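You operate a simulated robot arm through the tools that you are given. There is no shell and no other tool.

You run a simulated robot arm. Do the job below in one go: nothing can be reset, and whatever is moved stays where it is left.

JOB
Put things in order on the top of the pump bench. At the end: the silver motor cover stands on top of the yellow pack (marked "COVERS"); the silver red-post screen stands where the red-sleeved hose end (marked "A") stood; the red-sleeved hose end stands where the silver motor cover stood; the purple plug stands on top of the orange spare block; whatever was shut is shut again. Leave all else as you found it, and nothing knocked over.

It is judged by the outcome, as a careful person would: the job done as asked, and still so three seconds after it is handed in. It fails if anything else is knocked over, pushed out of place, dropped, spilled or broken. Lids that push on must go on centred and level and be pressed home; caps that screw on are set level and turned clockwise until they are tight.

ROBOT AND FRAMES
A 6-joint arm with a two-finger parallel gripper, fixed in place. Base frame: the origin is at the foot of the arm, x ahead of it, y to its left, z up; the work surface is at about z = 0. Units: mm, degrees, N and s.
With the tool pointing down near the work surface it reaches from about 180 to 460 mm from the base axis. Its first joint turns from -70.0 to 70.0 degrees. Payload 1.9 kg.
The TCP is the grasp point between the finger pads, 23 mm short of the fingertips. In the tool frame z runs along the fingers and y along their closing line. The gripper opens to 94 mm. The fingers are 38 mm wide and 10 mm thick; the gripper's body (54 by 96 mm) begins 39 mm behind the TCP.
Orientation is told as [roll, pitch, yaw] about the base's x, y, z axes, in that order, counted from this pose: with the fingers straight down and closing along the base's y, the tool's x points along the base's -x, its y along +y and its z along -z.

CONTROLS
- The arm moves only by the tool drive_tool. Its arguments are lists of equal length, an entry for each row: "slide": the shift along the tool's x, y, z in units of 20 mm (1.0 is 20 mm), a list of three; "rot": the turn, a rotation vector about the tool's x, y, z in units of 4 degrees (1.0 is 4 degrees), a list of three; "jaw": the gripper command, from -1 (shut) to 1 (fully open), values between in proportion. In form: {"slide": [[dx, dy, dz], ...], "rot": [[rx, ry, rz], ...], "jaw": [jaw, ...]}. A call has 1 to 20 rows; each row shifts and turns the commanded pose from where the row before left it, along the tool's axes as they then stand. A call with a number of a shift or a turn outside -1 to 1 is refused whole. Each row takes 0.2 s and may step no farther than 50 mm and 8.6 degrees from the row before; otherwise, or with a gripper value out of range, the whole call is refused. Where a pose cannot be reached the arm comes as near as it can. A force on the tool above 40 N (or 10 N above the force at the start of the call, whichever is more), or a blocked arm, ends the call early, and 0.2 s more pass. Each finger travels about 108 mm/s and halts on what it meets, pressing with about 32 N; the grip force reading is that of the motor and also rises with nothing between the fingers. The clock runs only during rows and for 0.2 s after the last one: add rows that do not move to give the fingers time. It gives the time, the measured TCP pose, the force on the tool (base axes), the opening and the grip force at its end, in the units of the frame above (readings bear some noise), with the torque about the TCP (base axes, N m) and any sound that the robot's microphone picked up.
- Cameras (640 x 400 px; columns grow to the right, rows downward): "scene" is fixed at [72.1, 318.9, 412.4]; the picture's right is [-0.72, -0.69, 0.00], its down [-0.38, 0.39, -0.84] and it looks along [0.58, -0.61, -0.54] (base axes); focal length 214 px, centre (320, 200). "wrist" rides on the gripper at [87, 16, -74] in the tool frame; the picture's right is [-0.18, 0.98, 0.00], its down [-0.58, -0.11, -0.81] and it looks along [-0.79, -0.15, 0.59] (tool axes); focal length 243 px, centre (320, 200). There is no depth. A picture from a camera that has moved, and an enlarged one, comes with that camera's place and axes in the base frame and with its lens. The place of the scene camera against the robot may be out by one fixed shift of up to 25 mm in any direction.
- camera(camera): a new picture of that camera. It takes no simulated time.
- enlarge(camera, box): a new picture of the part [left, top, right, bottom] of that camera's present view, enlarged. It takes no simulated time.
- sign_off(): hands the job in; it is judged then, once.

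Places have to be worked out from the pictures, the camera data and where the tool is seen. Open the gripper and draw the arm clear of the work before you hand the job in, unless the task says otherwise.

The tools are called after "Call:" by a JSON object that holds its "name" and its "arguments". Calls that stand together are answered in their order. drive_tool: Moves the arm, as the interface text tells. Its arguments: {"type":"object","properties":{"slide":{"type":"array","items":{"type":"array","items":{"type":"number"}}},"rot":{"type":"array","items":{"type":"array","items":{"type":"number"}}},"jaw":{"type":"array","items":{"type":"number"}}},"required":["slide","rot","jaw"]} The other tools are called the same way: camera (camera) takes a picture; enlarge (camera, box) takes an enlarged picture of a part of a camera's view; sign_off () hands the job in.

At the start:

```text
t: 0.0
position: [259.9, 136.9, 321.4]
ee_rot: [0.1, 0.0, 0.0]
contact_force: [0.8, -0.3, 0.7]
torque: [-0.01, 0.0, 0.01]
grip_width: 93.7
finger_force: 0.0
```

scene: 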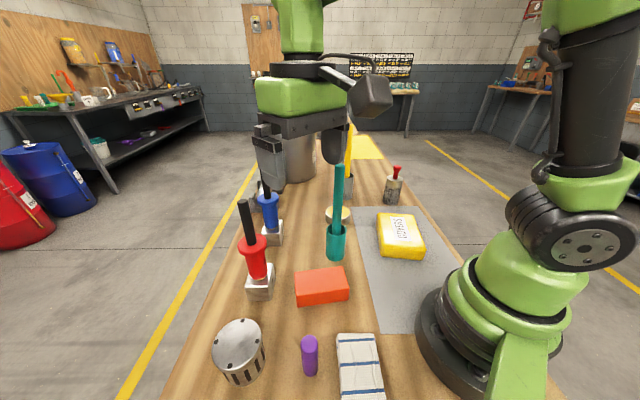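
wrist: 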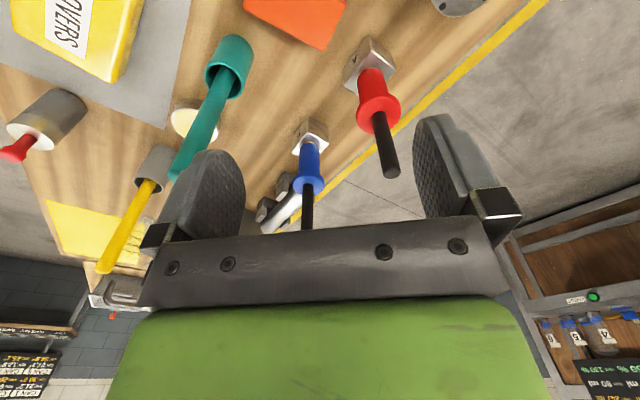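

I start by looking closer at the bench, before moving anything.

Call:
{"name": "enlarge", "arguments": {"camera": "scene", "box": [180, 140, 340, 240]}}

Call:
{"name": "enlarge", "arguments": {"camera": "scene", "box": [200, 220, 440, 400]}}

Call:
{"name": "enlarge", "arguments": {"camera": "scene", "box": [300, 130, 460, 270]}}

Call:
{"name": "camera", "arguments": {"camera": "wrist"}}

```text
4.00 times, centred on (260, 190) of scene
camera zoom: at [72.1, 318.9, 412.4], right [-0.72, -0.69, 0.0], down [-0.38, 0.39, -0.84], along [0.58, -0.61, -0.54], focal length 858 px, centre (560, 240)
```

zoom: 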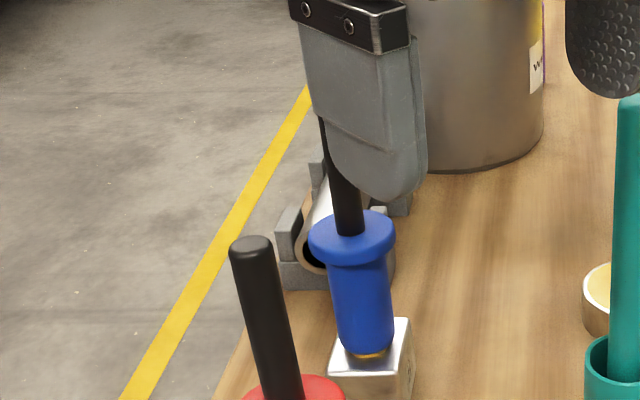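

```text
2.22 times, centred on (320, 310) of scene
camera zoom: at [72.1, 318.9, 412.4], right [-0.72, -0.69, 0.0], down [-0.38, 0.39, -0.84], along [0.58, -0.61, -0.54], focal length 477 px, centre (320, -44)
```

zoom: 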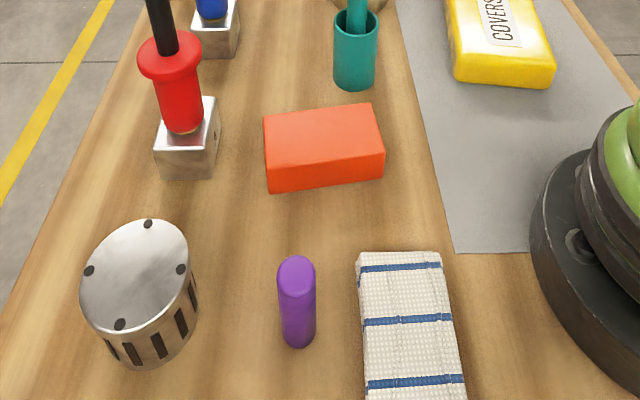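

```text
2.86 times, centred on (380, 200) of scene
camera zoom: at [72.1, 318.9, 412.4], right [-0.72, -0.69, 0.0], down [-0.38, 0.39, -0.84], along [0.58, -0.61, -0.54], focal length 613 px, centre (149, 200)
```

zoom: 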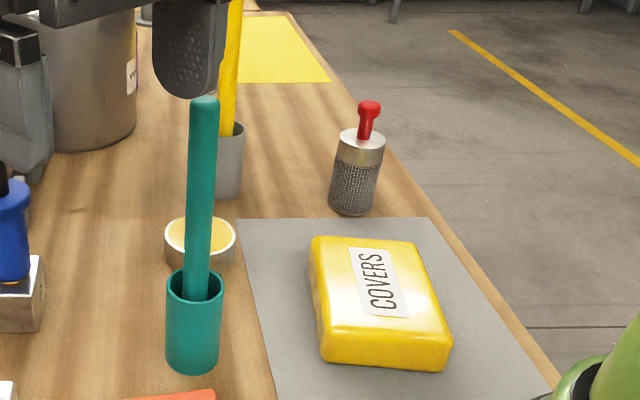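

```text
taken
camera wrist: at [173.5, 152.6, 395.8], right [0.18, 0.98, 0.0], down [0.58, -0.11, 0.81], along [0.79, -0.15, -0.59], focal length 243 px, centre (320, 200)
```

wrist: 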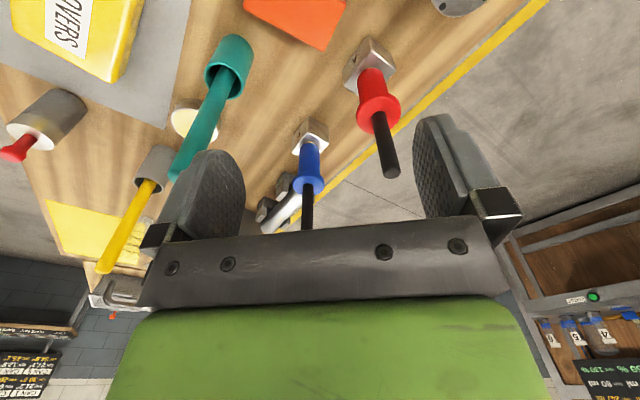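

The silver cover, plug, orange block, towel, yellow pack, screen, and two hose ends in metal blocks are visible, but I need overhead views to locate them. I tilt the tool about 36° in place so the wrist camera looks down on the bench.

Call:
{"name": "drive_tool", "arguments": {"slide": [[0, 0, -1], [0, 0, -1], [0, 0, 0], [0, 0, 0], [0, 0, 0], [0, 0, 0], [0, 0, 0], [0, 0, 0], [0, 0, 0], [0, 0, 0], [0, 0, 0], [0, 0, 0]], "rot": [[0, 0, 0], [0, 0, 0], [0, 1, 0], [0, 1, 0], [0, 1, 0], [0, 1, 0], [0, 1, 0], [0, 1, 0], [0, 1, 0], [0, 1, 0], [0, 1, 0], [0, 0, 0]], "jaw": [1, 1, 1, 1, 1, 1, 1, 1, 1, 1, 1, 1]}}

Call:
{"name": "camera", "arguments": {"camera": "wrist"}}

Call:
{"name": "camera", "arguments": {"camera": "scene"}}

```text
t: 2.6
position: [246.7, 134.6, 346.3]
ee_rot: [0.0, 36.0, 0.1]
contact_force: [0.0, -0.5, 0.7]
torque: [-0.01, 0.01, -0.01]
grip_width: 94.0
finger_force: 0.1
out of reach, approached as far as the arm can: row 10, 11
```

```text
taken
camera wrist: at [221.2, 149.3, 456.7], right [0.15, 0.98, -0.11], down [0.94, -0.11, 0.31], along [0.29, -0.15, -0.94], focal length 243 px, centre (320, 200)
```

wrist: 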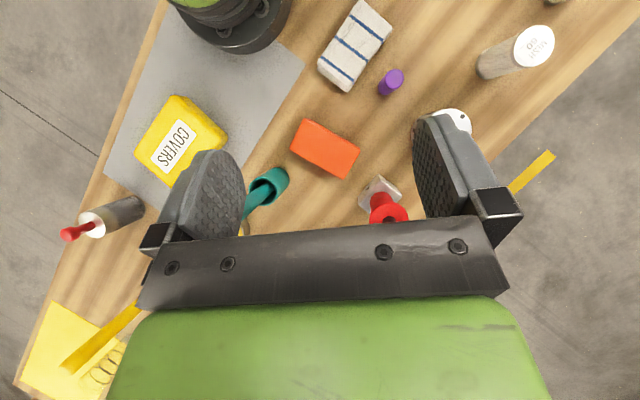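

```text
taken
```

scene: 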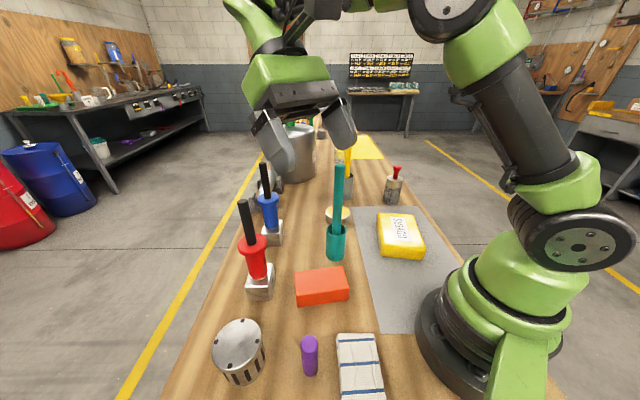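

The overhead view shows most of the bench, including a white-topped cup near the base of the picture I hadn't noticed. I enlarge this view in parts to get details and pixel locations.

Call:
{"name": "enlarge", "arguments": {"camera": "wrist", "box": [280, 0, 600, 200]}}

Call:
{"name": "enlarge", "arguments": {"camera": "wrist", "box": [40, 60, 360, 260]}}

Call:
{"name": "enlarge", "arguments": {"camera": "wrist", "box": [320, 100, 480, 230]}}

Call:
{"name": "enlarge", "arguments": {"camera": "scene", "box": [220, 150, 300, 310]}}

```text
2.00 times, centred on (440, 100) of wrist
camera zoom: at [221.2, 149.3, 456.7], right [0.15, 0.98, -0.11], down [0.94, -0.11, 0.31], along [0.29, -0.15, -0.94], focal length 485 px, centre (80, 400)
```

zoom: 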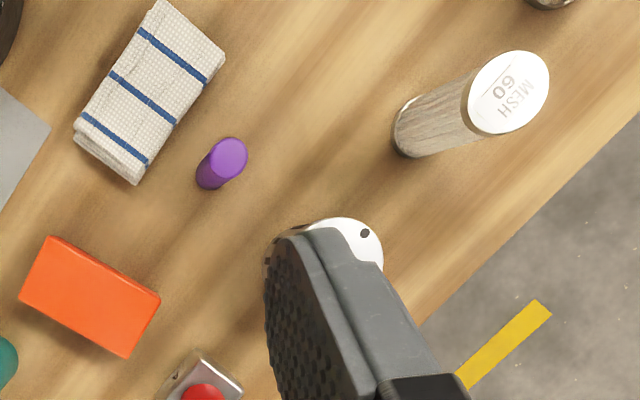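

```text
2.00 times, centred on (200, 160) of wrist
camera zoom: at [221.2, 149.3, 456.7], right [0.15, 0.98, -0.11], down [0.94, -0.11, 0.31], along [0.29, -0.15, -0.94], focal length 485 px, centre (560, 280)
```

zoom: 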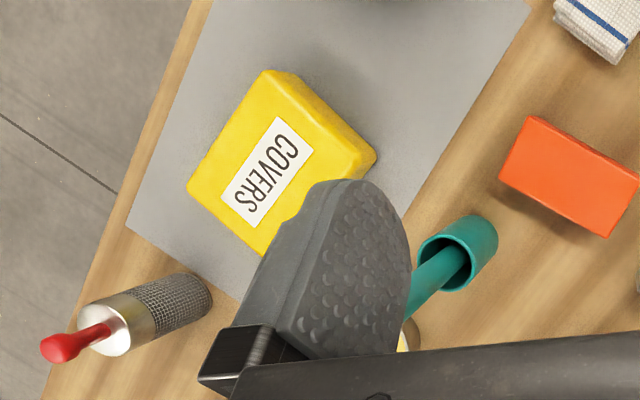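

```text
3.08 times, centred on (400, 165) of wrist
camera zoom: at [221.2, 149.3, 456.7], right [0.15, 0.98, -0.11], down [0.94, -0.11, 0.31], along [0.29, -0.15, -0.94], focal length 746 px, centre (74, 308)
```

zoom: 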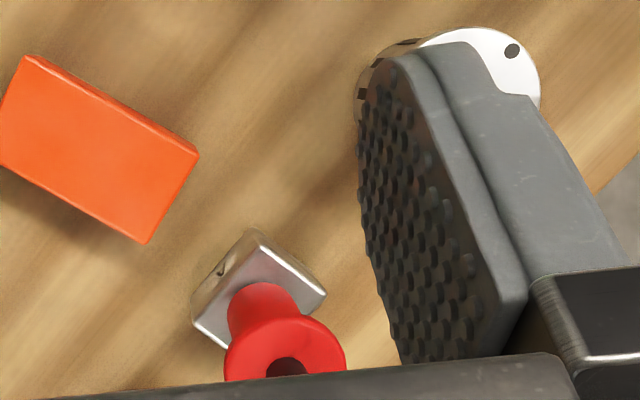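

```text
2.50 times, centred on (260, 230) of scene
camera zoom: at [72.1, 318.9, 412.4], right [-0.72, -0.69, 0.0], down [-0.38, 0.39, -0.84], along [0.58, -0.61, -0.54], focal length 536 px, centre (470, 125)
```

zoom: 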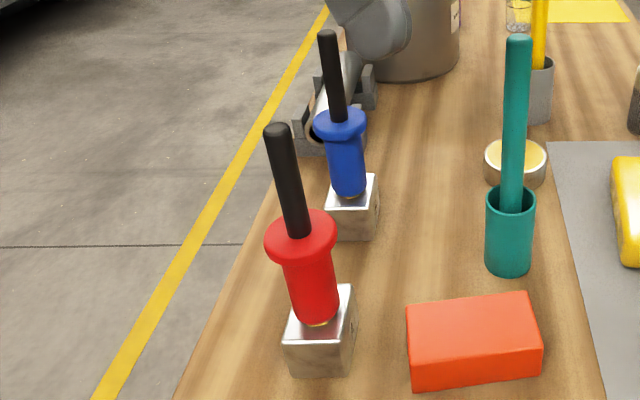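

The picture shows a second silver cylinder marked "MESH 60", which is a lookalike of the red-post screen. It must stay put. I shift the tool toward y=0, still high, for a second overhead view to triangulate.

Call:
{"name": "drive_tool", "arguments": {"slide": [[0.187, -0.843, 0.136], [0.187, -0.843, 0.136], [0.187, -0.843, 0.136], [0.187, -0.843, 0.136], [0.187, -0.843, 0.136], [0.187, -0.843, 0.136], [0.187, -0.843, 0.136], [0.187, -0.843, 0.136], [0, 0, 0], [0, 0, 0]], "rot": [[0, 0, 0], [0, 0, 0], [0, 0, 0], [0, 0, 0], [0, 0, 0], [0, 0, 0], [0, 0, 0], [0, 0, 0], [0, 0, 0], [0, 0, 0]], "jaw": [1, 1, 1, 1, 1, 1, 1, 1, 1, 1]}}

Call:
{"name": "camera", "arguments": {"camera": "wrist"}}

Call:
{"name": "camera", "arguments": {"camera": "scene"}}

```text
t: 4.8
position: [208.3, -0.7, 345.6]
ee_rot: [0.1, 36.0, 0.1]
contact_force: [0.0, -0.2, 0.1]
torque: [-0.01, 0.02, -0.02]
grip_width: 93.8
finger_force: 0.1
```

```text
taken
camera wrist: at [183.9, 14.8, 455.4], right [0.15, 0.98, -0.11], down [0.94, -0.11, 0.31], along [0.29, -0.15, -0.94], focal length 243 px, centre (320, 200)
```

wrist: 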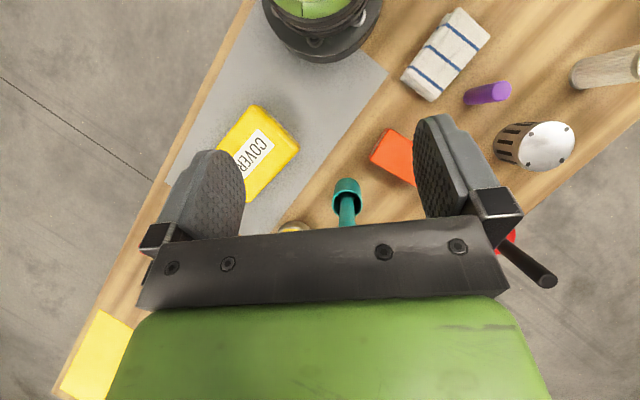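

```text
taken
```

scene: 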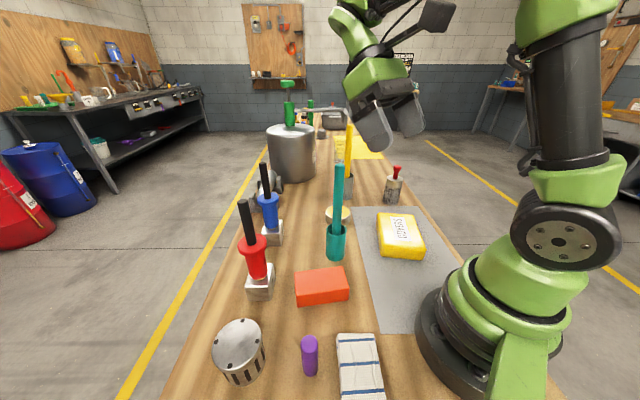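

Now the motor cover is unobstructed in the wrist view. I enlarge the cover/plug region and the pack region for measurements.

Call:
{"name": "enlarge", "arguments": {"camera": "wrist", "box": [440, 60, 640, 200]}}

Call:
{"name": "enlarge", "arguments": {"camera": "wrist", "box": [170, 80, 430, 240]}}

Call:
{"name": "enlarge", "arguments": {"camera": "scene", "box": [240, 60, 440, 220]}}

```text
2.86 times, centred on (540, 130) of wrist
camera zoom: at [183.9, 14.8, 455.4], right [0.15, 0.98, -0.11], down [0.94, -0.11, 0.31], along [0.29, -0.15, -0.94], focal length 693 px, centre (-309, 400)
```

zoom: 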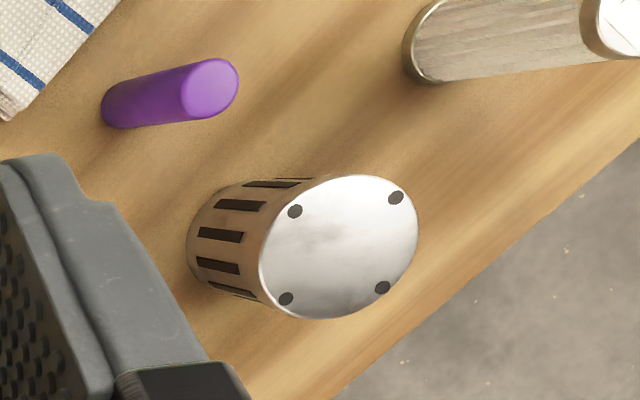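

```text
2.46 times, centred on (300, 160) of wrist
camera zoom: at [183.9, 14.8, 455.4], right [0.15, 0.98, -0.11], down [0.94, -0.11, 0.31], along [0.29, -0.15, -0.94], focal length 597 px, centre (369, 298)
```

zoom: 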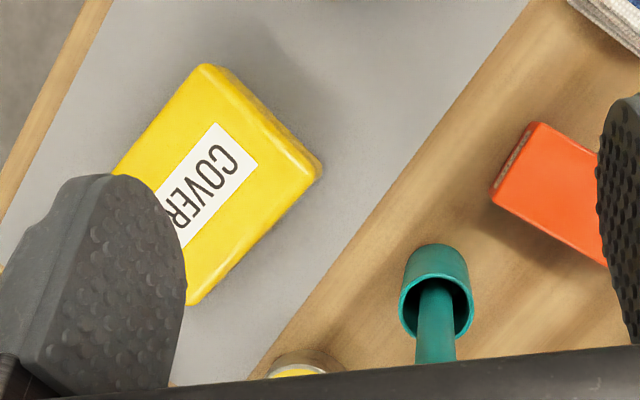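

```text
2.50 times, centred on (340, 140) of scene
camera zoom: at [72.1, 318.9, 412.4], right [-0.72, -0.69, 0.0], down [-0.38, 0.39, -0.84], along [0.58, -0.61, -0.54], focal length 536 px, centre (270, 350)
```

zoom: 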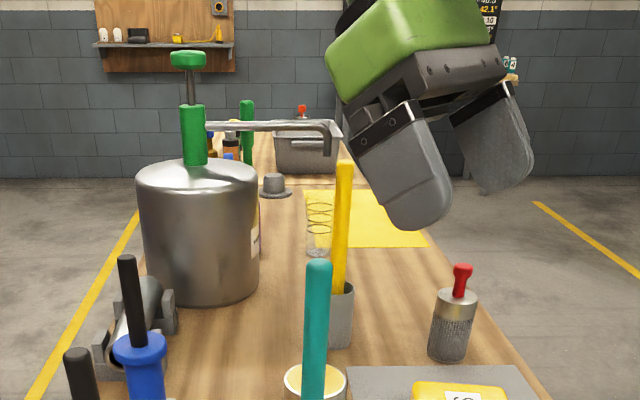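

The cover measures about 73 mm across and 63 mm high near (262, 294); the plug about 27 mm across, 88 mm high near (176.5, 217). I now reduce the tilt and move left, high above everything, to see the hose ends between the fingers.

Call:
{"name": "drive_tool", "arguments": {"slide": [[0, 1, 0], [0, 1, 0], [0, 1, 0], [0, 1, 0], [0, 1, 0], [0, 1, 0], [0, 1, 0], [0, 1, 0], [0, 1, 0], [0, 0.5, 0], [0, 0, 0], [0, 0, 0]], "rot": [[0, -1, 0], [0, -1, 0], [0, -1, 0], [0, -1, 0], [0, 0, 0], [0, 0, 0], [0, 0, 0], [0, 0, 0], [0, 0, 0], [0, 0, 0], [0, 0, 0], [0, 0, 0]], "jaw": [1, 1, 1, 1, 1, 1, 1, 1, 1, 1, 1, 1]}}

Call:
{"name": "camera", "arguments": {"camera": "wrist"}}

Call:
{"name": "enlarge", "arguments": {"camera": "wrist", "box": [240, 60, 440, 220]}}

```text
t: 7.4
position: [208.3, 188.0, 347.4]
ee_rot: [0.1, 20.0, 0.0]
contact_force: [0.5, -0.3, 0.5]
torque: [0.0, -0.01, 0.01]
grip_width: 94.3
finger_force: 0.0
```

```text
taken
camera wrist: at [154.0, 203.9, 445.7], right [0.17, 0.98, -0.06], down [0.82, -0.11, 0.56], along [0.54, -0.15, -0.83], focal length 243 px, centre (320, 200)
```

wrist: 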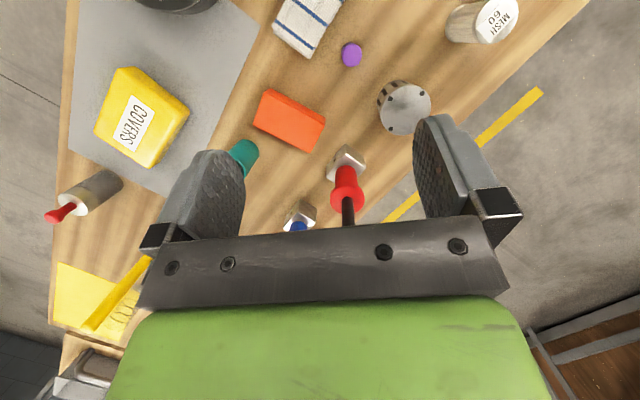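

```text
2.50 times, centred on (340, 140) of wrist
camera zoom: at [154.0, 203.9, 445.7], right [0.17, 0.98, -0.06], down [0.82, -0.11, 0.56], along [0.54, -0.15, -0.83], focal length 606 px, centre (270, 350)
```

zoom: 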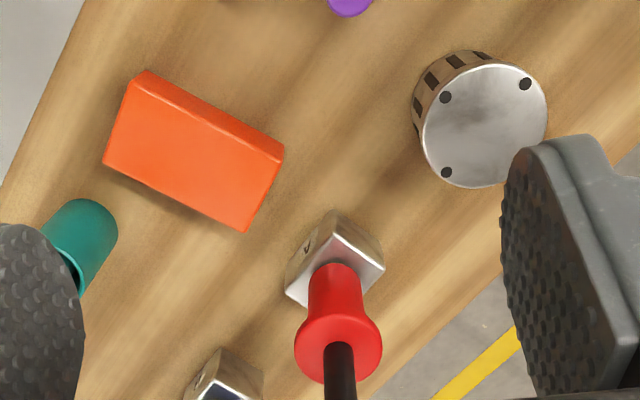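

W3 puts hose end A's block (about 51 mm square) near (359, 191), standing on its own, with the black tube rising to about z=220. The cover is near (261, 291). I straighten the tool and go above the cover to check centring.

Call:
{"name": "drive_tool", "arguments": {"slide": [[0, 0, 0], [0, 0, 0], [0, 0, 0], [0, 0, 0], [0, 0, 0], [-0.329, 0.644, 0.921], [-0.329, 0.644, 0.921], [-0.329, 0.644, 0.921], [-0.329, 0.644, 0.921], [-0.329, 0.644, 0.921], [-0.329, 0.644, 0.921], [-0.329, 0.644, 0.921], [-0.329, 0.644, 0.921], [0, 0, 0], [0, 0, 0]], "rot": [[0, -1, 0], [0, -1, 0], [0, -1, 0], [0, -1, 0], [0, -1, 0], [0, 0, 0], [0, 0, 0], [0, 0, 0], [0, 0, 0], [0, 0, 0], [0, 0, 0], [0, 0, 0], [0, 0, 0], [0, 0, 0], [0, 0, 0]], "jaw": [1, 1, 1, 1, 1, 1, 1, 1, 1, 1, 1, 1, 1, 1, 1]}}

Call:
{"name": "camera", "arguments": {"camera": "wrist"}}

Call:
{"name": "camera", "arguments": {"camera": "scene"}}

```text
t: 10.6
position: [262.3, 292.5, 198.4]
ee_rot: [0.2, 0.0, 0.0]
contact_force: [-0.2, 0.9, 0.1]
torque: [0.0, 0.0, -0.01]
grip_width: 94.1
finger_force: 0.0
```

```text
taken
camera wrist: at [177.2, 308.1, 273.2], right [0.18, 0.98, 0.0], down [0.58, -0.11, 0.81], along [0.79, -0.15, -0.59], focal length 243 px, centre (320, 200)
```

wrist: 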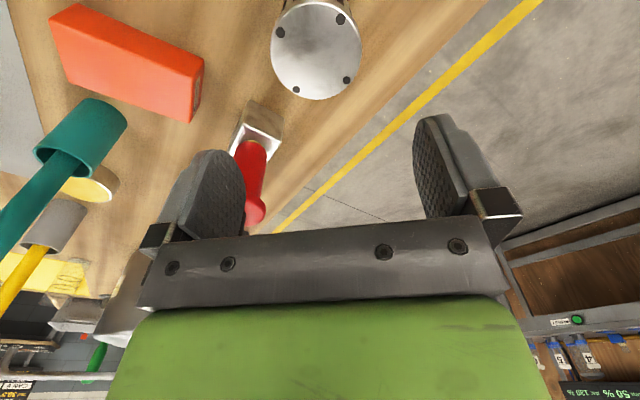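

```text
taken
```

scene: 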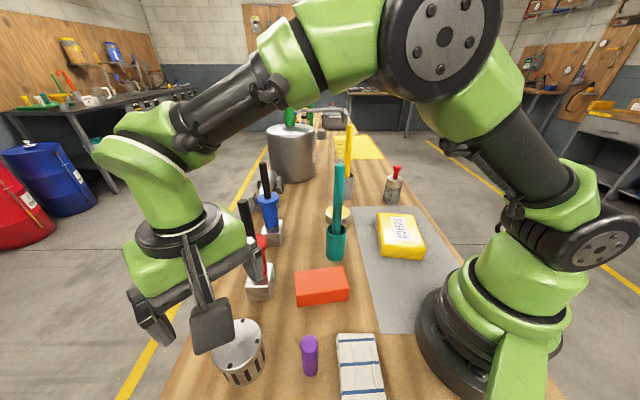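

The cover is centred between the fingers to within 2-3 mm (about (259, 290.5)). I nudge and descend with the jaws open to straddle it.

Call:
{"name": "drive_tool", "arguments": {"slide": [[0.1, -0.08, 1], [0, 0, 1], [0, 0, 1], [0, 0, 1], [0, 0, 1], [0, 0, 1], [0, 0, 1], [0, 0, 0.6], [0, 0, 0]], "rot": [[0, 0, 0], [0, 0, 0], [0, 0, 0], [0, 0, 0], [0, 0, 0], [0, 0, 0], [0, 0, 0], [0, 0, 0], [0, 0, 0]], "jaw": [1, 1, 1, 1, 1, 1, 1, 1, 1]}}

Call:
{"name": "camera", "arguments": {"camera": "wrist"}}

Call:
{"name": "camera", "arguments": {"camera": "scene"}}

```text
t: 12.6
position: [260.0, 291.4, 47.9]
ee_rot: [0.1, 0.0, 0.0]
contact_force: [0.5, -0.6, -0.3]
torque: [0.02, 0.01, -0.01]
grip_width: 94.1
finger_force: 0.0
```

```text
taken
camera wrist: at [174.4, 306.9, 121.3], right [0.18, 0.98, 0.0], down [0.58, -0.11, 0.81], along [0.79, -0.15, -0.59], focal length 243 px, centre (320, 200)
```

wrist: 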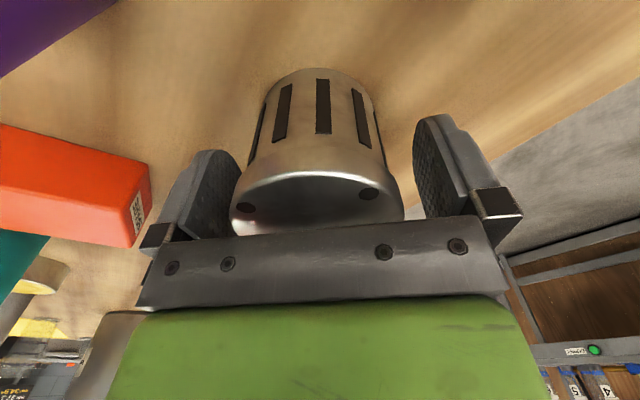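

```text
taken
```

scene: 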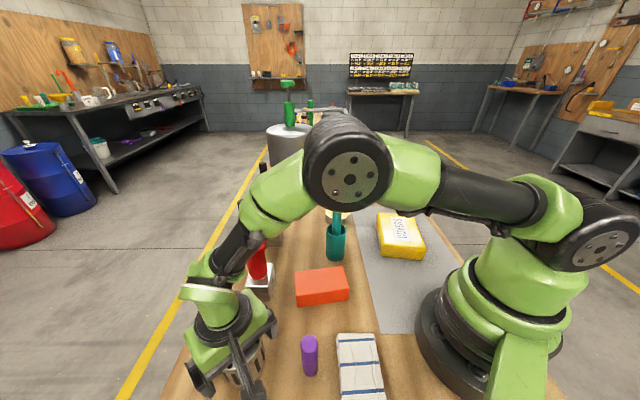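

The fingers straddle the cover with clearance on both sides. I close on it and hold.

Call:
{"name": "drive_tool", "arguments": {"slide": [[0, 0, 0], [0, 0, 0], [0, 0, 0], [0, 0, 0]], "rot": [[0, 0, 0], [0, 0, 0], [0, 0, 0], [0, 0, 0]], "jaw": [0.6, 0, -1, -1]}}

```text
t: 13.6
position: [260.4, 291.3, 47.6]
ee_rot: [0.1, 0.1, 0.0]
contact_force: [0.1, -0.8, -0.4]
torque: [0.04, 0.0, 0.0]
grip_width: 70.2
finger_force: 32.0
```

Gripped at 70.2 mm with 32 N. I lift it slowly a little and check that it comes up cleanly and what (if anything) is under it.

Call:
{"name": "drive_tool", "arguments": {"slide": [[0, 0, -0.3], [0, 0, -0.6], [0, 0, -1], [0, 0, -1], [0, 0, -1], [0, 0, 0]], "rot": [[0, 0, 0], [0, 0, 0], [0, 0, 0], [0, 0, 0], [0, 0, 0], [0, 0, 0]], "jaw": [-1, -1, -1, -1, -1, -1]}}

Call:
{"name": "camera", "arguments": {"camera": "wrist"}}

Call:
{"name": "camera", "arguments": {"camera": "scene"}}

```text
t: 15.0
position: [259.8, 291.0, 125.1]
ee_rot: [0.0, -0.1, 0.1]
contact_force: [-0.6, -0.7, -2.0]
torque: [-0.02, -0.01, -0.02]
grip_width: 68.3
finger_force: 31.8
```

```text
taken
camera wrist: at [174.9, 306.4, 198.6], right [0.18, 0.98, 0.0], down [0.58, -0.11, 0.81], along [0.79, -0.15, -0.59], focal length 243 px, centre (320, 200)
```

wrist: 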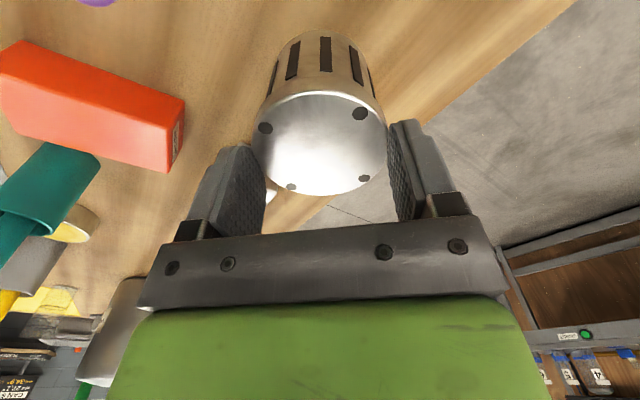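

```text
taken
```

scene: 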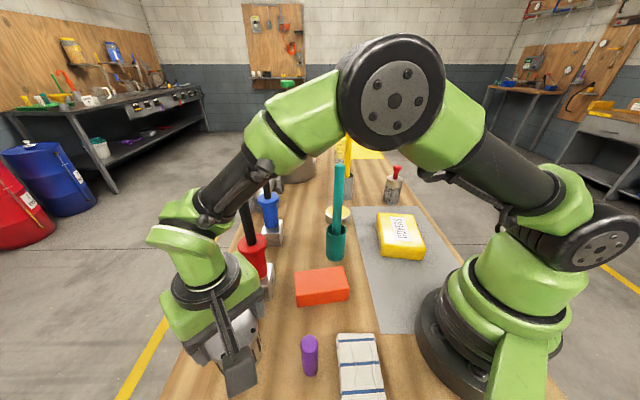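

The cover appears lower in the fingers than before the lift, and the opening went from 70.2 to 68.3 mm: it may have slipped. I look closer before doing anything else.

Call:
{"name": "enlarge", "arguments": {"camera": "scene", "box": [150, 240, 310, 400]}}

Call:
{"name": "enlarge", "arguments": {"camera": "wrist", "box": [200, 20, 440, 230]}}

```text
2.50 times, centred on (230, 320) of scene
camera zoom: at [72.1, 318.9, 412.4], right [-0.72, -0.69, 0.0], down [-0.38, 0.39, -0.84], along [0.58, -0.61, -0.54], focal length 536 px, centre (545, -100)
```

zoom: 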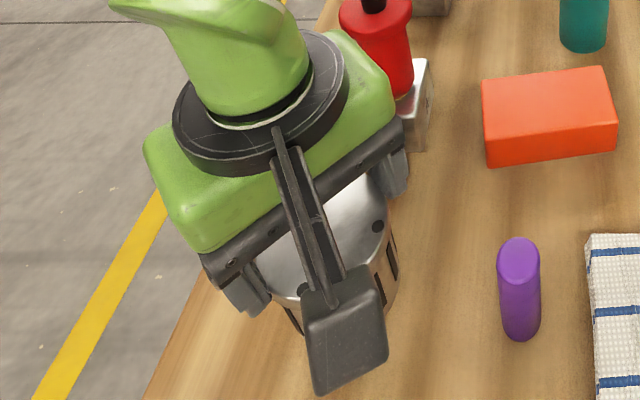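

```text
1.90 times, centred on (320, 125) of wrist
camera zoom: at [174.9, 306.4, 198.6], right [0.18, 0.98, 0.0], down [0.58, -0.11, 0.81], along [0.79, -0.15, -0.59], focal length 462 px, centre (320, 343)
```

zoom: 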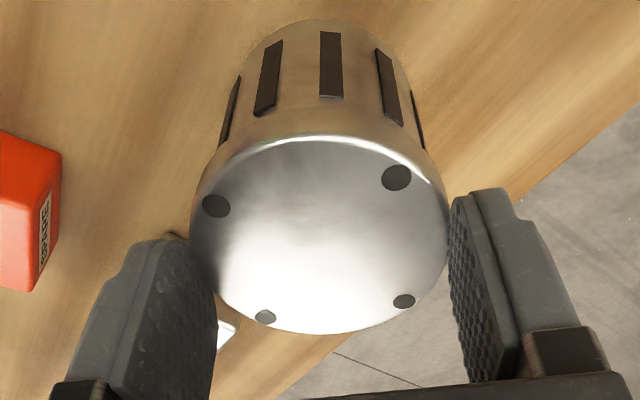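

The fingertips now hold the cover only near its rim, with its base about 35-40 mm above the bench, so it did slip. I lower it straight back down right away so that it can't drop.

Call:
{"name": "drive_tool", "arguments": {"slide": [[0, 0, 1], [0, 0, 0.6], [0, 0, 0.4], [0, 0, 0.4], [0, 0, 0.4], [0, 0, 0.4], [0, 0, 0.4], [0, 0, 0.25], [0, 0, 0]], "rot": [[0, 0, 0], [0, 0, 0], [0, 0, 0], [0, 0, 0], [0, 0, 0], [0, 0, 0], [0, 0, 0], [0, 0, 0], [0, 0, 0]], "jaw": [-1, -1, -1, -1, -1, -1, -1, -1, -1]}}

Call:
{"name": "camera", "arguments": {"camera": "wrist"}}

Call:
{"name": "enlarge", "arguments": {"camera": "scene", "box": [150, 240, 310, 400]}}

```text
t: 17.0
position: [260.0, 291.3, 49.3]
ee_rot: [0.2, -0.1, 0.0]
contact_force: [-2.5, 8.6, 22.8]
torque: [0.09, 0.0, 0.01]
grip_width: 70.7
finger_force: 31.9
```

```text
taken
camera wrist: at [175.1, 305.9, 122.9], right [0.18, 0.98, 0.0], down [0.58, -0.11, 0.81], along [0.79, -0.15, -0.59], focal length 243 px, centre (320, 200)
```

wrist: 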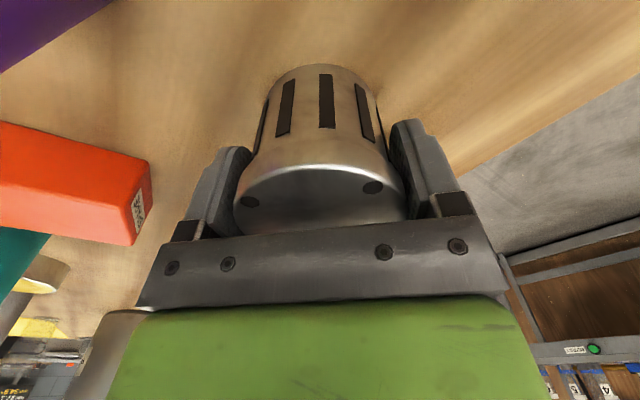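

```text
2.50 times, centred on (230, 320) of scene
camera zoom: at [72.0, 318.8, 412.5], right [-0.72, -0.69, 0.0], down [-0.37, 0.39, -0.84], along [0.58, -0.61, -0.54], focal length 536 px, centre (545, -100)
```

zoom: 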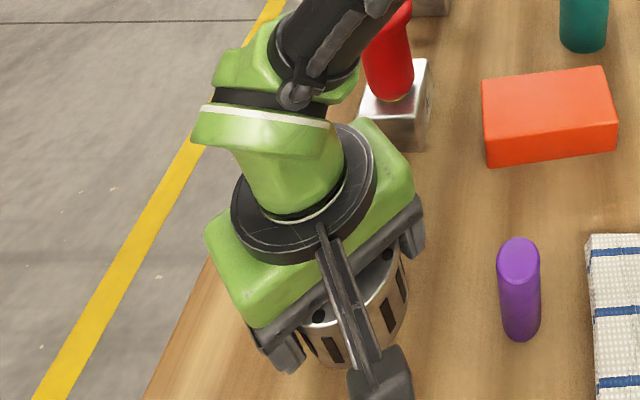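

The cover is back down upright at its place (about 23 N of friction remained in the fingers). I release it, go a bit lower, and re-grip for a slow test lift while reading the force.

Call:
{"name": "drive_tool", "arguments": {"slide": [[0, 0, 0], [0, 0, 0], [0, 0, 0.3], [0, 0, 0.2], [0, 0, 0]], "rot": [[0, 0, 0], [0, 0, 0], [0, 0, 0], [0, 0, 0], [0, 0, 0]], "jaw": [0.8, 0.8, 0.8, 0.8, 0.8]}}

Call:
{"name": "camera", "arguments": {"camera": "wrist"}}

Call:
{"name": "drive_tool", "arguments": {"slide": [[0, 0, 0], [0, 0, 0], [0, 0, 0], [0, 0, 0]], "rot": [[0, 0, 0], [0, 0, 0], [0, 0, 0], [0, 0, 0]], "jaw": [0.3, -1, -1, -1]}}

Call:
{"name": "drive_tool", "arguments": {"slide": [[0, 0, -0.1], [0, 0, -0.1], [0, 0, 0]], "rot": [[0, 0, 0], [0, 0, 0], [0, 0, 0]], "jaw": [-1, -1, -1]}}

```text
t: 18.2
position: [259.6, 290.6, 38.2]
ee_rot: [0.1, 0.0, 0.1]
contact_force: [0.1, 0.3, -0.3]
torque: [-0.02, -0.01, -0.01]
grip_width: 84.5
finger_force: 0.2
```

```text
taken
camera wrist: at [174.3, 306.0, 111.9], right [0.18, 0.98, 0.0], down [0.58, -0.11, 0.81], along [0.79, -0.15, -0.59], focal length 243 px, centre (320, 200)
```

wrist: 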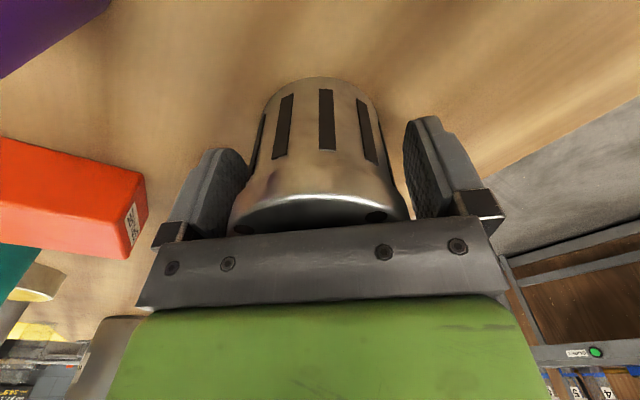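

```text
t: 19.2
position: [259.4, 290.8, 39.1]
ee_rot: [0.1, 0.0, -0.1]
contact_force: [0.1, -0.9, -0.5]
torque: [0.01, 0.0, 0.03]
grip_width: 70.4
finger_force: 32.0
```

```text
t: 20.0
position: [260.5, 291.1, 44.0]
ee_rot: [0.0, 0.0, 0.0]
contact_force: [0.0, -0.4, -3.2]
torque: [0.01, 0.0, 0.0]
grip_width: 70.7
finger_force: 31.8
```

With 4 mm of lift the load is only about 3 N. I continue slowly in small steps and check whether the cover rises with the fingers.

Call:
{"name": "drive_tool", "arguments": {"slide": [[0, 0, -0.2], [0, 0, -0.2], [0, 0, -0.2], [0, 0, 0]], "rot": [[0, 0, 0], [0, 0, 0], [0, 0, 0], [0, 0, 0]], "jaw": [-1, -1, -1, -1]}}

Call:
{"name": "camera", "arguments": {"camera": "wrist"}}

Call:
{"name": "enlarge", "arguments": {"camera": "scene", "box": [150, 240, 310, 400]}}

```text
t: 21.0
position: [260.1, 290.6, 52.9]
ee_rot: [0.1, 0.0, 0.1]
contact_force: [-0.3, -0.4, -2.1]
torque: [0.02, -0.01, 0.02]
grip_width: 70.4
finger_force: 31.8
```

```text
taken
camera wrist: at [174.6, 306.1, 127.7], right [0.18, 0.98, 0.0], down [0.58, -0.11, 0.81], along [0.79, -0.15, -0.59], focal length 243 px, centre (320, 200)
```

wrist: 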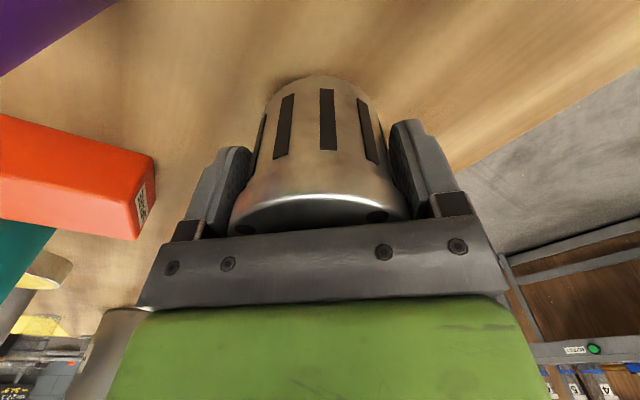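

```text
2.50 times, centred on (230, 320) of scene
camera zoom: at [72.1, 318.9, 412.4], right [-0.72, -0.69, 0.0], down [-0.38, 0.39, -0.84], along [0.58, -0.61, -0.54], focal length 536 px, centre (545, -100)
```

zoom: 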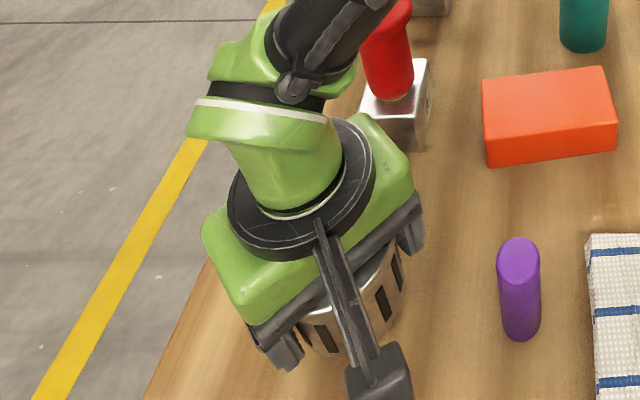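

The slow lift holds without slip. The first slip came from lifting too fast. I continue upward at about 5-6 mm per row with smooth starts and stops.

Call:
{"name": "drive_tool", "arguments": {"slide": [[0, 0, -0.1], [0, 0, -0.2], [0, 0, -0.25], [0, 0, -0.25], [0, 0, -0.25], [0, 0, -0.2], [0, 0, -0.1], [0, 0, 0]], "rot": [[0, 0, 0], [0, 0, 0], [0, 0, 0], [0, 0, 0], [0, 0, 0], [0, 0, 0], [0, 0, 0], [0, 0, 0]], "jaw": [-1, -1, -1, -1, -1, -1, -1, -1]}}

Call:
{"name": "camera", "arguments": {"camera": "wrist"}}

Call:
{"name": "enlarge", "arguments": {"camera": "scene", "box": [150, 240, 310, 400]}}

```text
t: 22.8
position: [260.7, 290.6, 81.6]
ee_rot: [0.0, 0.0, 0.0]
contact_force: [-0.5, -0.5, -2.8]
torque: [-0.02, 0.0, 0.0]
grip_width: 70.3
finger_force: 31.9
```

```text
taken
camera wrist: at [174.5, 305.4, 154.9], right [0.18, 0.98, 0.0], down [0.58, -0.11, 0.81], along [0.79, -0.15, -0.59], focal length 243 px, centre (320, 200)
```

wrist: 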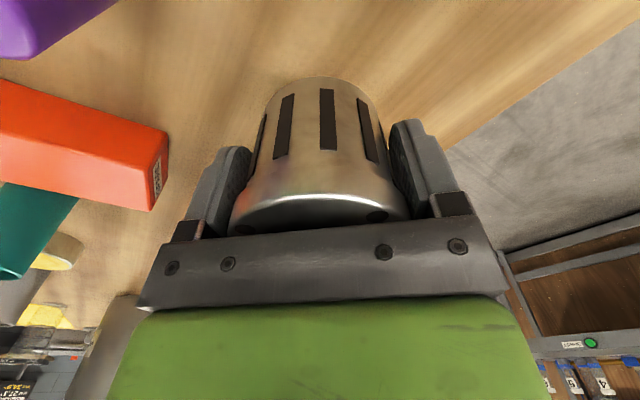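

```text
2.50 times, centred on (230, 320) of scene
camera zoom: at [72.1, 318.9, 412.4], right [-0.72, -0.69, 0.0], down [-0.38, 0.39, -0.84], along [0.58, -0.61, -0.54], focal length 536 px, centre (545, -100)
```

zoom: 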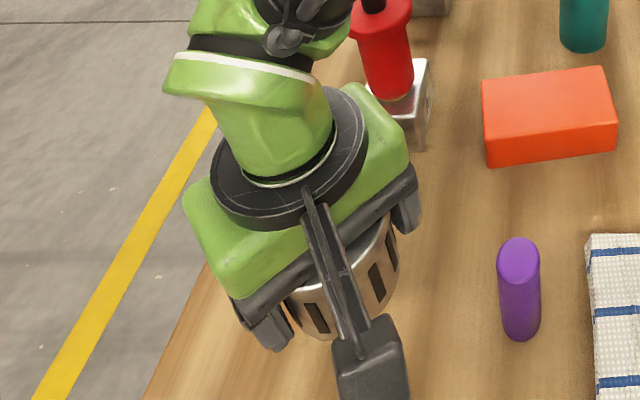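

No slip: the cover sits in the same place between the fingers. I continue up to about z=140, still gently.

Call:
{"name": "drive_tool", "arguments": {"slide": [[0, 0, -0.1], [0, 0, -0.2], [0, 0, -0.3], [0, 0, -0.3], [0, 0, -0.3], [0, 0, -0.3], [0, 0, -0.3], [0, 0, -0.3], [0, 0, -0.3], [0, 0, -0.3], [0, 0, -0.2], [0, 0, -0.1], [0, 0, 0]], "rot": [[0, 0, 0], [0, 0, 0], [0, 0, 0], [0, 0, 0], [0, 0, 0], [0, 0, 0], [0, 0, 0], [0, 0, 0], [0, 0, 0], [0, 0, 0], [0, 0, 0], [0, 0, 0], [0, 0, 0]], "jaw": [-1, -1, -1, -1, -1, -1, -1, -1, -1, -1, -1, -1, -1]}}

Call:
{"name": "camera", "arguments": {"camera": "wrist"}}

```text
t: 25.6
position: [260.3, 288.9, 141.7]
ee_rot: [0.1, 0.0, 0.0]
contact_force: [0.2, 0.0, -2.2]
torque: [0.03, -0.01, -0.01]
grip_width: 70.4
finger_force: 31.5
```

```text
taken
camera wrist: at [174.9, 305.9, 214.8], right [0.18, 0.98, 0.0], down [0.58, -0.11, 0.81], along [0.79, -0.15, -0.59], focal length 243 px, centre (320, 200)
```

wrist: 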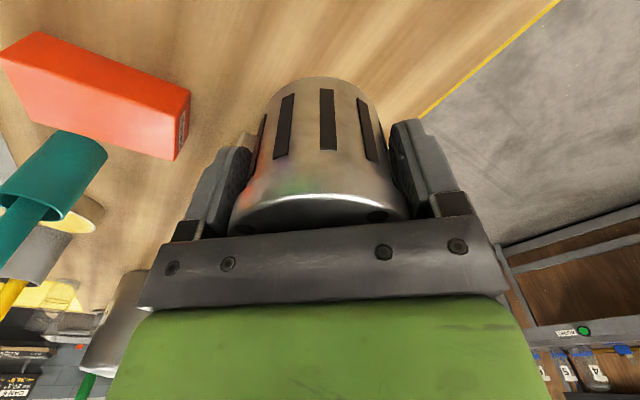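

Still no slip. I move sideways toward the pack at constant height (cover base about z=100, clear of the plug at 88), keeping accelerations low.

Call:
{"name": "drive_tool", "arguments": {"slide": [[0.036, -0.15, 0], [0.071, -0.3, 0], [0.119, -0.5, 0], [0.119, -0.5, 0], [0.119, -0.5, 0], [0.119, -0.5, 0], [0.119, -0.5, 0], [0.119, -0.5, 0], [0.119, -0.5, 0], [0.119, -0.5, 0], [0.119, -0.5, 0], [0.119, -0.5, 0], [0.119, -0.5, 0], [0.119, -0.5, 0], [0.119, -0.5, 0], [0.119, -0.5, 0], [0.119, -0.5, 0], [0.071, -0.3, 0], [0.036, -0.15, 0], [0, 0, 0]], "rot": [[0, 0, 0], [0, 0, 0], [0, 0, 0], [0, 0, 0], [0, 0, 0], [0, 0, 0], [0, 0, 0], [0, 0, 0], [0, 0, 0], [0, 0, 0], [0, 0, 0], [0, 0, 0], [0, 0, 0], [0, 0, 0], [0, 0, 0], [0, 0, 0], [0, 0, 0], [0, 0, 0], [0, 0, 0], [0, 0, 0]], "jaw": [-1, -1, -1, -1, -1, -1, -1, -1, -1, -1, -1, -1, -1, -1, -1, -1, -1, -1, -1, -1]}}

Call:
{"name": "camera", "arguments": {"camera": "wrist"}}

Call:
{"name": "camera", "arguments": {"camera": "scene"}}

```text
t: 29.8
position: [219.6, 121.5, 141.0]
ee_rot: [0.2, 0.0, 0.0]
contact_force: [-0.2, 0.3, -2.5]
torque: [-0.01, -0.01, 0.01]
grip_width: 70.4
finger_force: 32.1
```

```text
taken
camera wrist: at [134.0, 137.4, 214.6], right [0.18, 0.98, 0.0], down [0.58, -0.11, 0.81], along [0.79, -0.15, -0.59], focal length 243 px, centre (320, 200)
```

wrist: 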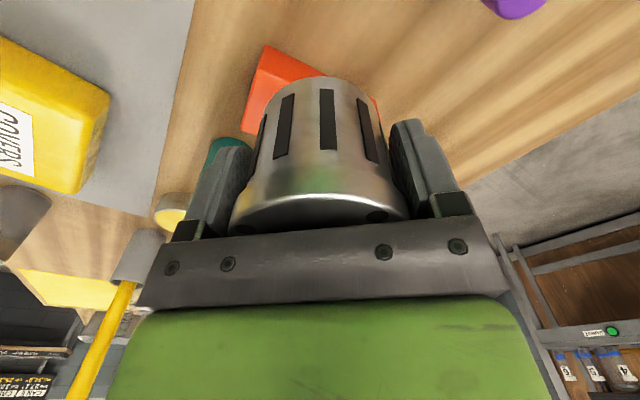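

```text
taken
```

scene: 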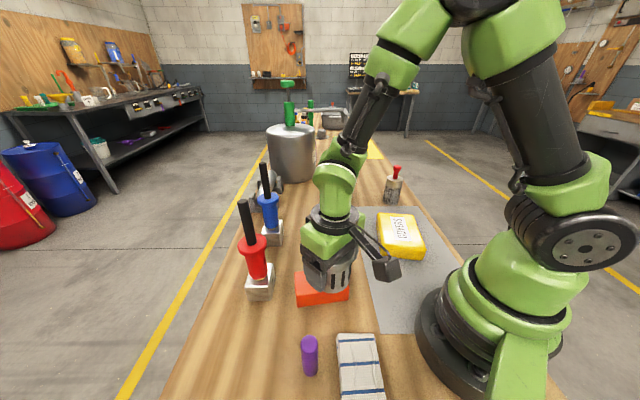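

The cover is steady. I continue across, passing about 90 mm inside the teal rod.

Call:
{"name": "drive_tool", "arguments": {"slide": [[0, -0.15, 0], [0, -0.3, 0], [0.01, -0.45, 0], [0.02, -0.6, 0], [0.02, -0.6, 0], [0.02, -0.6, 0], [0.02, -0.6, 0], [0.02, -0.6, 0], [0.02, -0.6, 0], [0.02, -0.6, 0], [0.02, -0.6, 0], [0.02, -0.6, 0], [0.02, -0.6, 0], [0.02, -0.6, 0], [0, -0.6, 0], [0, -0.6, 0], [0, -0.45, 0], [0, -0.3, 0], [0, -0.15, 0], [0, 0, 0]], "rot": [[0, 0, 0], [0, 0, 0], [0, 0, 0], [0, 0, 0], [0, 0, 0], [0, 0, 0], [0, 0, 0], [0, 0, 0], [0, 0, 0], [0, 0, 0], [0, 0, 0], [0, 0, 0], [0, 0, 0], [0, 0, 0], [0, 0, 0], [0, 0, 0], [0, 0, 0], [0, 0, 0], [0, 0, 0], [0, 0, 0]], "jaw": [-1, -1, -1, -1, -1, -1, -1, -1, -1, -1, -1, -1, -1, -1, -1, -1, -1, -1, -1, -1]}}

Call:
{"name": "camera", "arguments": {"camera": "wrist"}}

Call:
{"name": "camera", "arguments": {"camera": "scene"}}

```text
t: 34.0
position: [215.2, -69.0, 140.7]
ee_rot: [0.2, 0.0, 0.0]
contact_force: [-0.3, 0.4, -2.5]
torque: [0.02, -0.02, 0.0]
grip_width: 70.3
finger_force: 31.5
```

```text
taken
camera wrist: at [130.8, -53.9, 214.4], right [0.18, 0.98, 0.0], down [0.58, -0.11, 0.81], along [0.79, -0.15, -0.59], focal length 243 px, centre (320, 200)
```

wrist: 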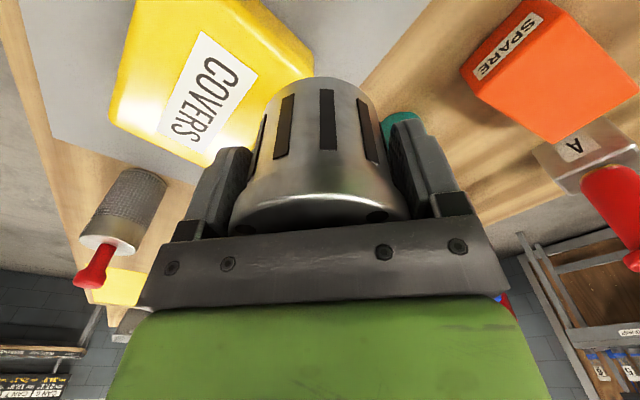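

```text
taken
```

scene: 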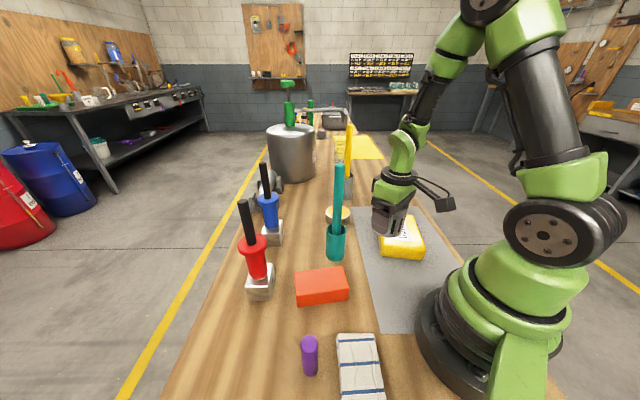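

The pack with its "COVERS" label is visible to the left, and block "A" confirms the label sits on the hose end's own block. I enlarge this view to refine the pack's position before placing.

Call:
{"name": "enlarge", "arguments": {"camera": "wrist", "box": [60, 0, 380, 200]}}

Call:
{"name": "enlarge", "arguments": {"camera": "scene", "box": [320, 140, 480, 280]}}

```text
2.00 times, centred on (220, 100) of wrist
camera zoom: at [130.8, -53.9, 214.4], right [0.18, 0.98, 0.0], down [0.58, -0.11, 0.81], along [0.79, -0.15, -0.59], focal length 485 px, centre (520, 400)
```

zoom: 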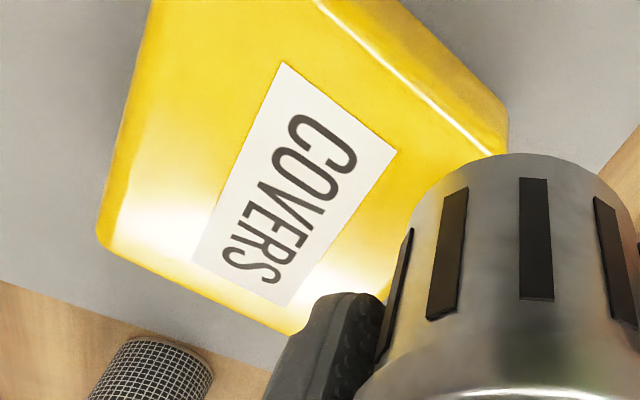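

```text
2.86 times, centred on (400, 210) of scene
camera zoom: at [72.1, 318.9, 412.4], right [-0.72, -0.69, 0.0], down [-0.38, 0.39, -0.84], along [0.58, -0.61, -0.54], focal length 613 px, centre (91, 171)
```

zoom: 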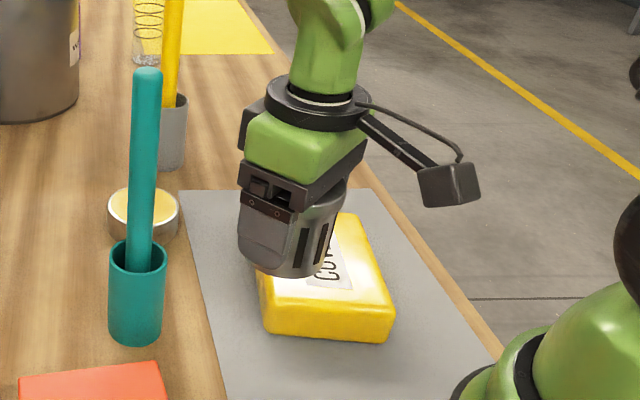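

Label centre computes to about (219, -165) and all views agree. I move over the pack centre at the same height.

Call:
{"name": "drive_tool", "arguments": {"slide": [[0, -0.15, 0], [-0.02, -0.3, 0], [-0.02, -0.45, 0], [-0.03, -0.5, 0], [-0.03, -0.5, 0], [-0.03, -0.5, 0], [-0.03, -0.5, 0], [-0.03, -0.5, 0], [-0.02, -0.5, 0], [0, -0.45, 0], [0, -0.25, 0], [0, -0.15, 0], [0, 0, 0]], "rot": [[0, 0, 0], [0, 0, 0], [0, 0, 0], [0, 0, 0], [0, 0, 0], [0, 0, 0], [0, 0, 0], [0, 0, 0], [0, 0, 0], [0, 0, 0], [0, 0, 0], [0, 0, 0], [0, 0, 0]], "jaw": [-1, -1, -1, -1, -1, -1, -1, -1, -1, -1, -1, -1, -1]}}

Call:
{"name": "camera", "arguments": {"camera": "wrist"}}

Call:
{"name": "enlarge", "arguments": {"camera": "scene", "box": [320, 140, 480, 280]}}

```text
t: 36.8
position: [220.4, -164.0, 140.4]
ee_rot: [0.1, -0.1, -0.1]
contact_force: [0.0, 0.2, -1.9]
torque: [0.0, 0.01, 0.01]
grip_width: 70.2
finger_force: 32.2
```

```text
taken
camera wrist: at [134.4, -148.8, 214.4], right [0.18, 0.98, 0.0], down [0.58, -0.11, 0.81], along [0.79, -0.15, -0.59], focal length 243 px, centre (320, 200)
```

wrist: 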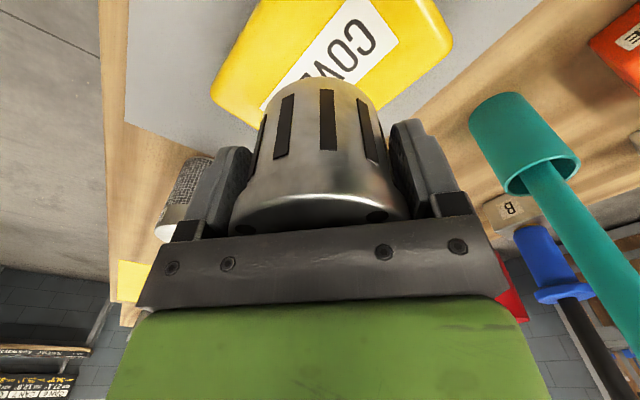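

```text
2.86 times, centred on (400, 210) of scene
camera zoom: at [72.1, 318.9, 412.4], right [-0.72, -0.69, 0.0], down [-0.38, 0.39, -0.84], along [0.58, -0.61, -0.54], focal length 613 px, centre (91, 171)
```

zoom: 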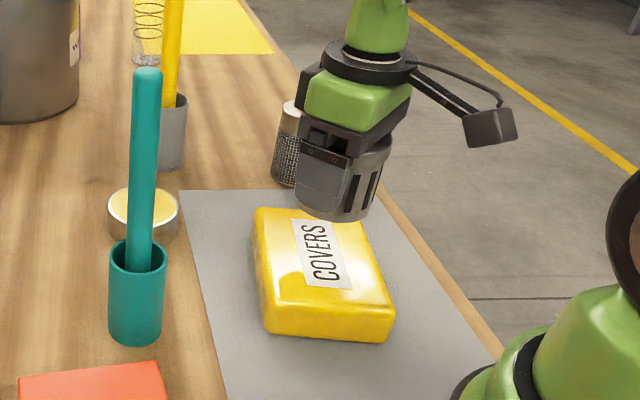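

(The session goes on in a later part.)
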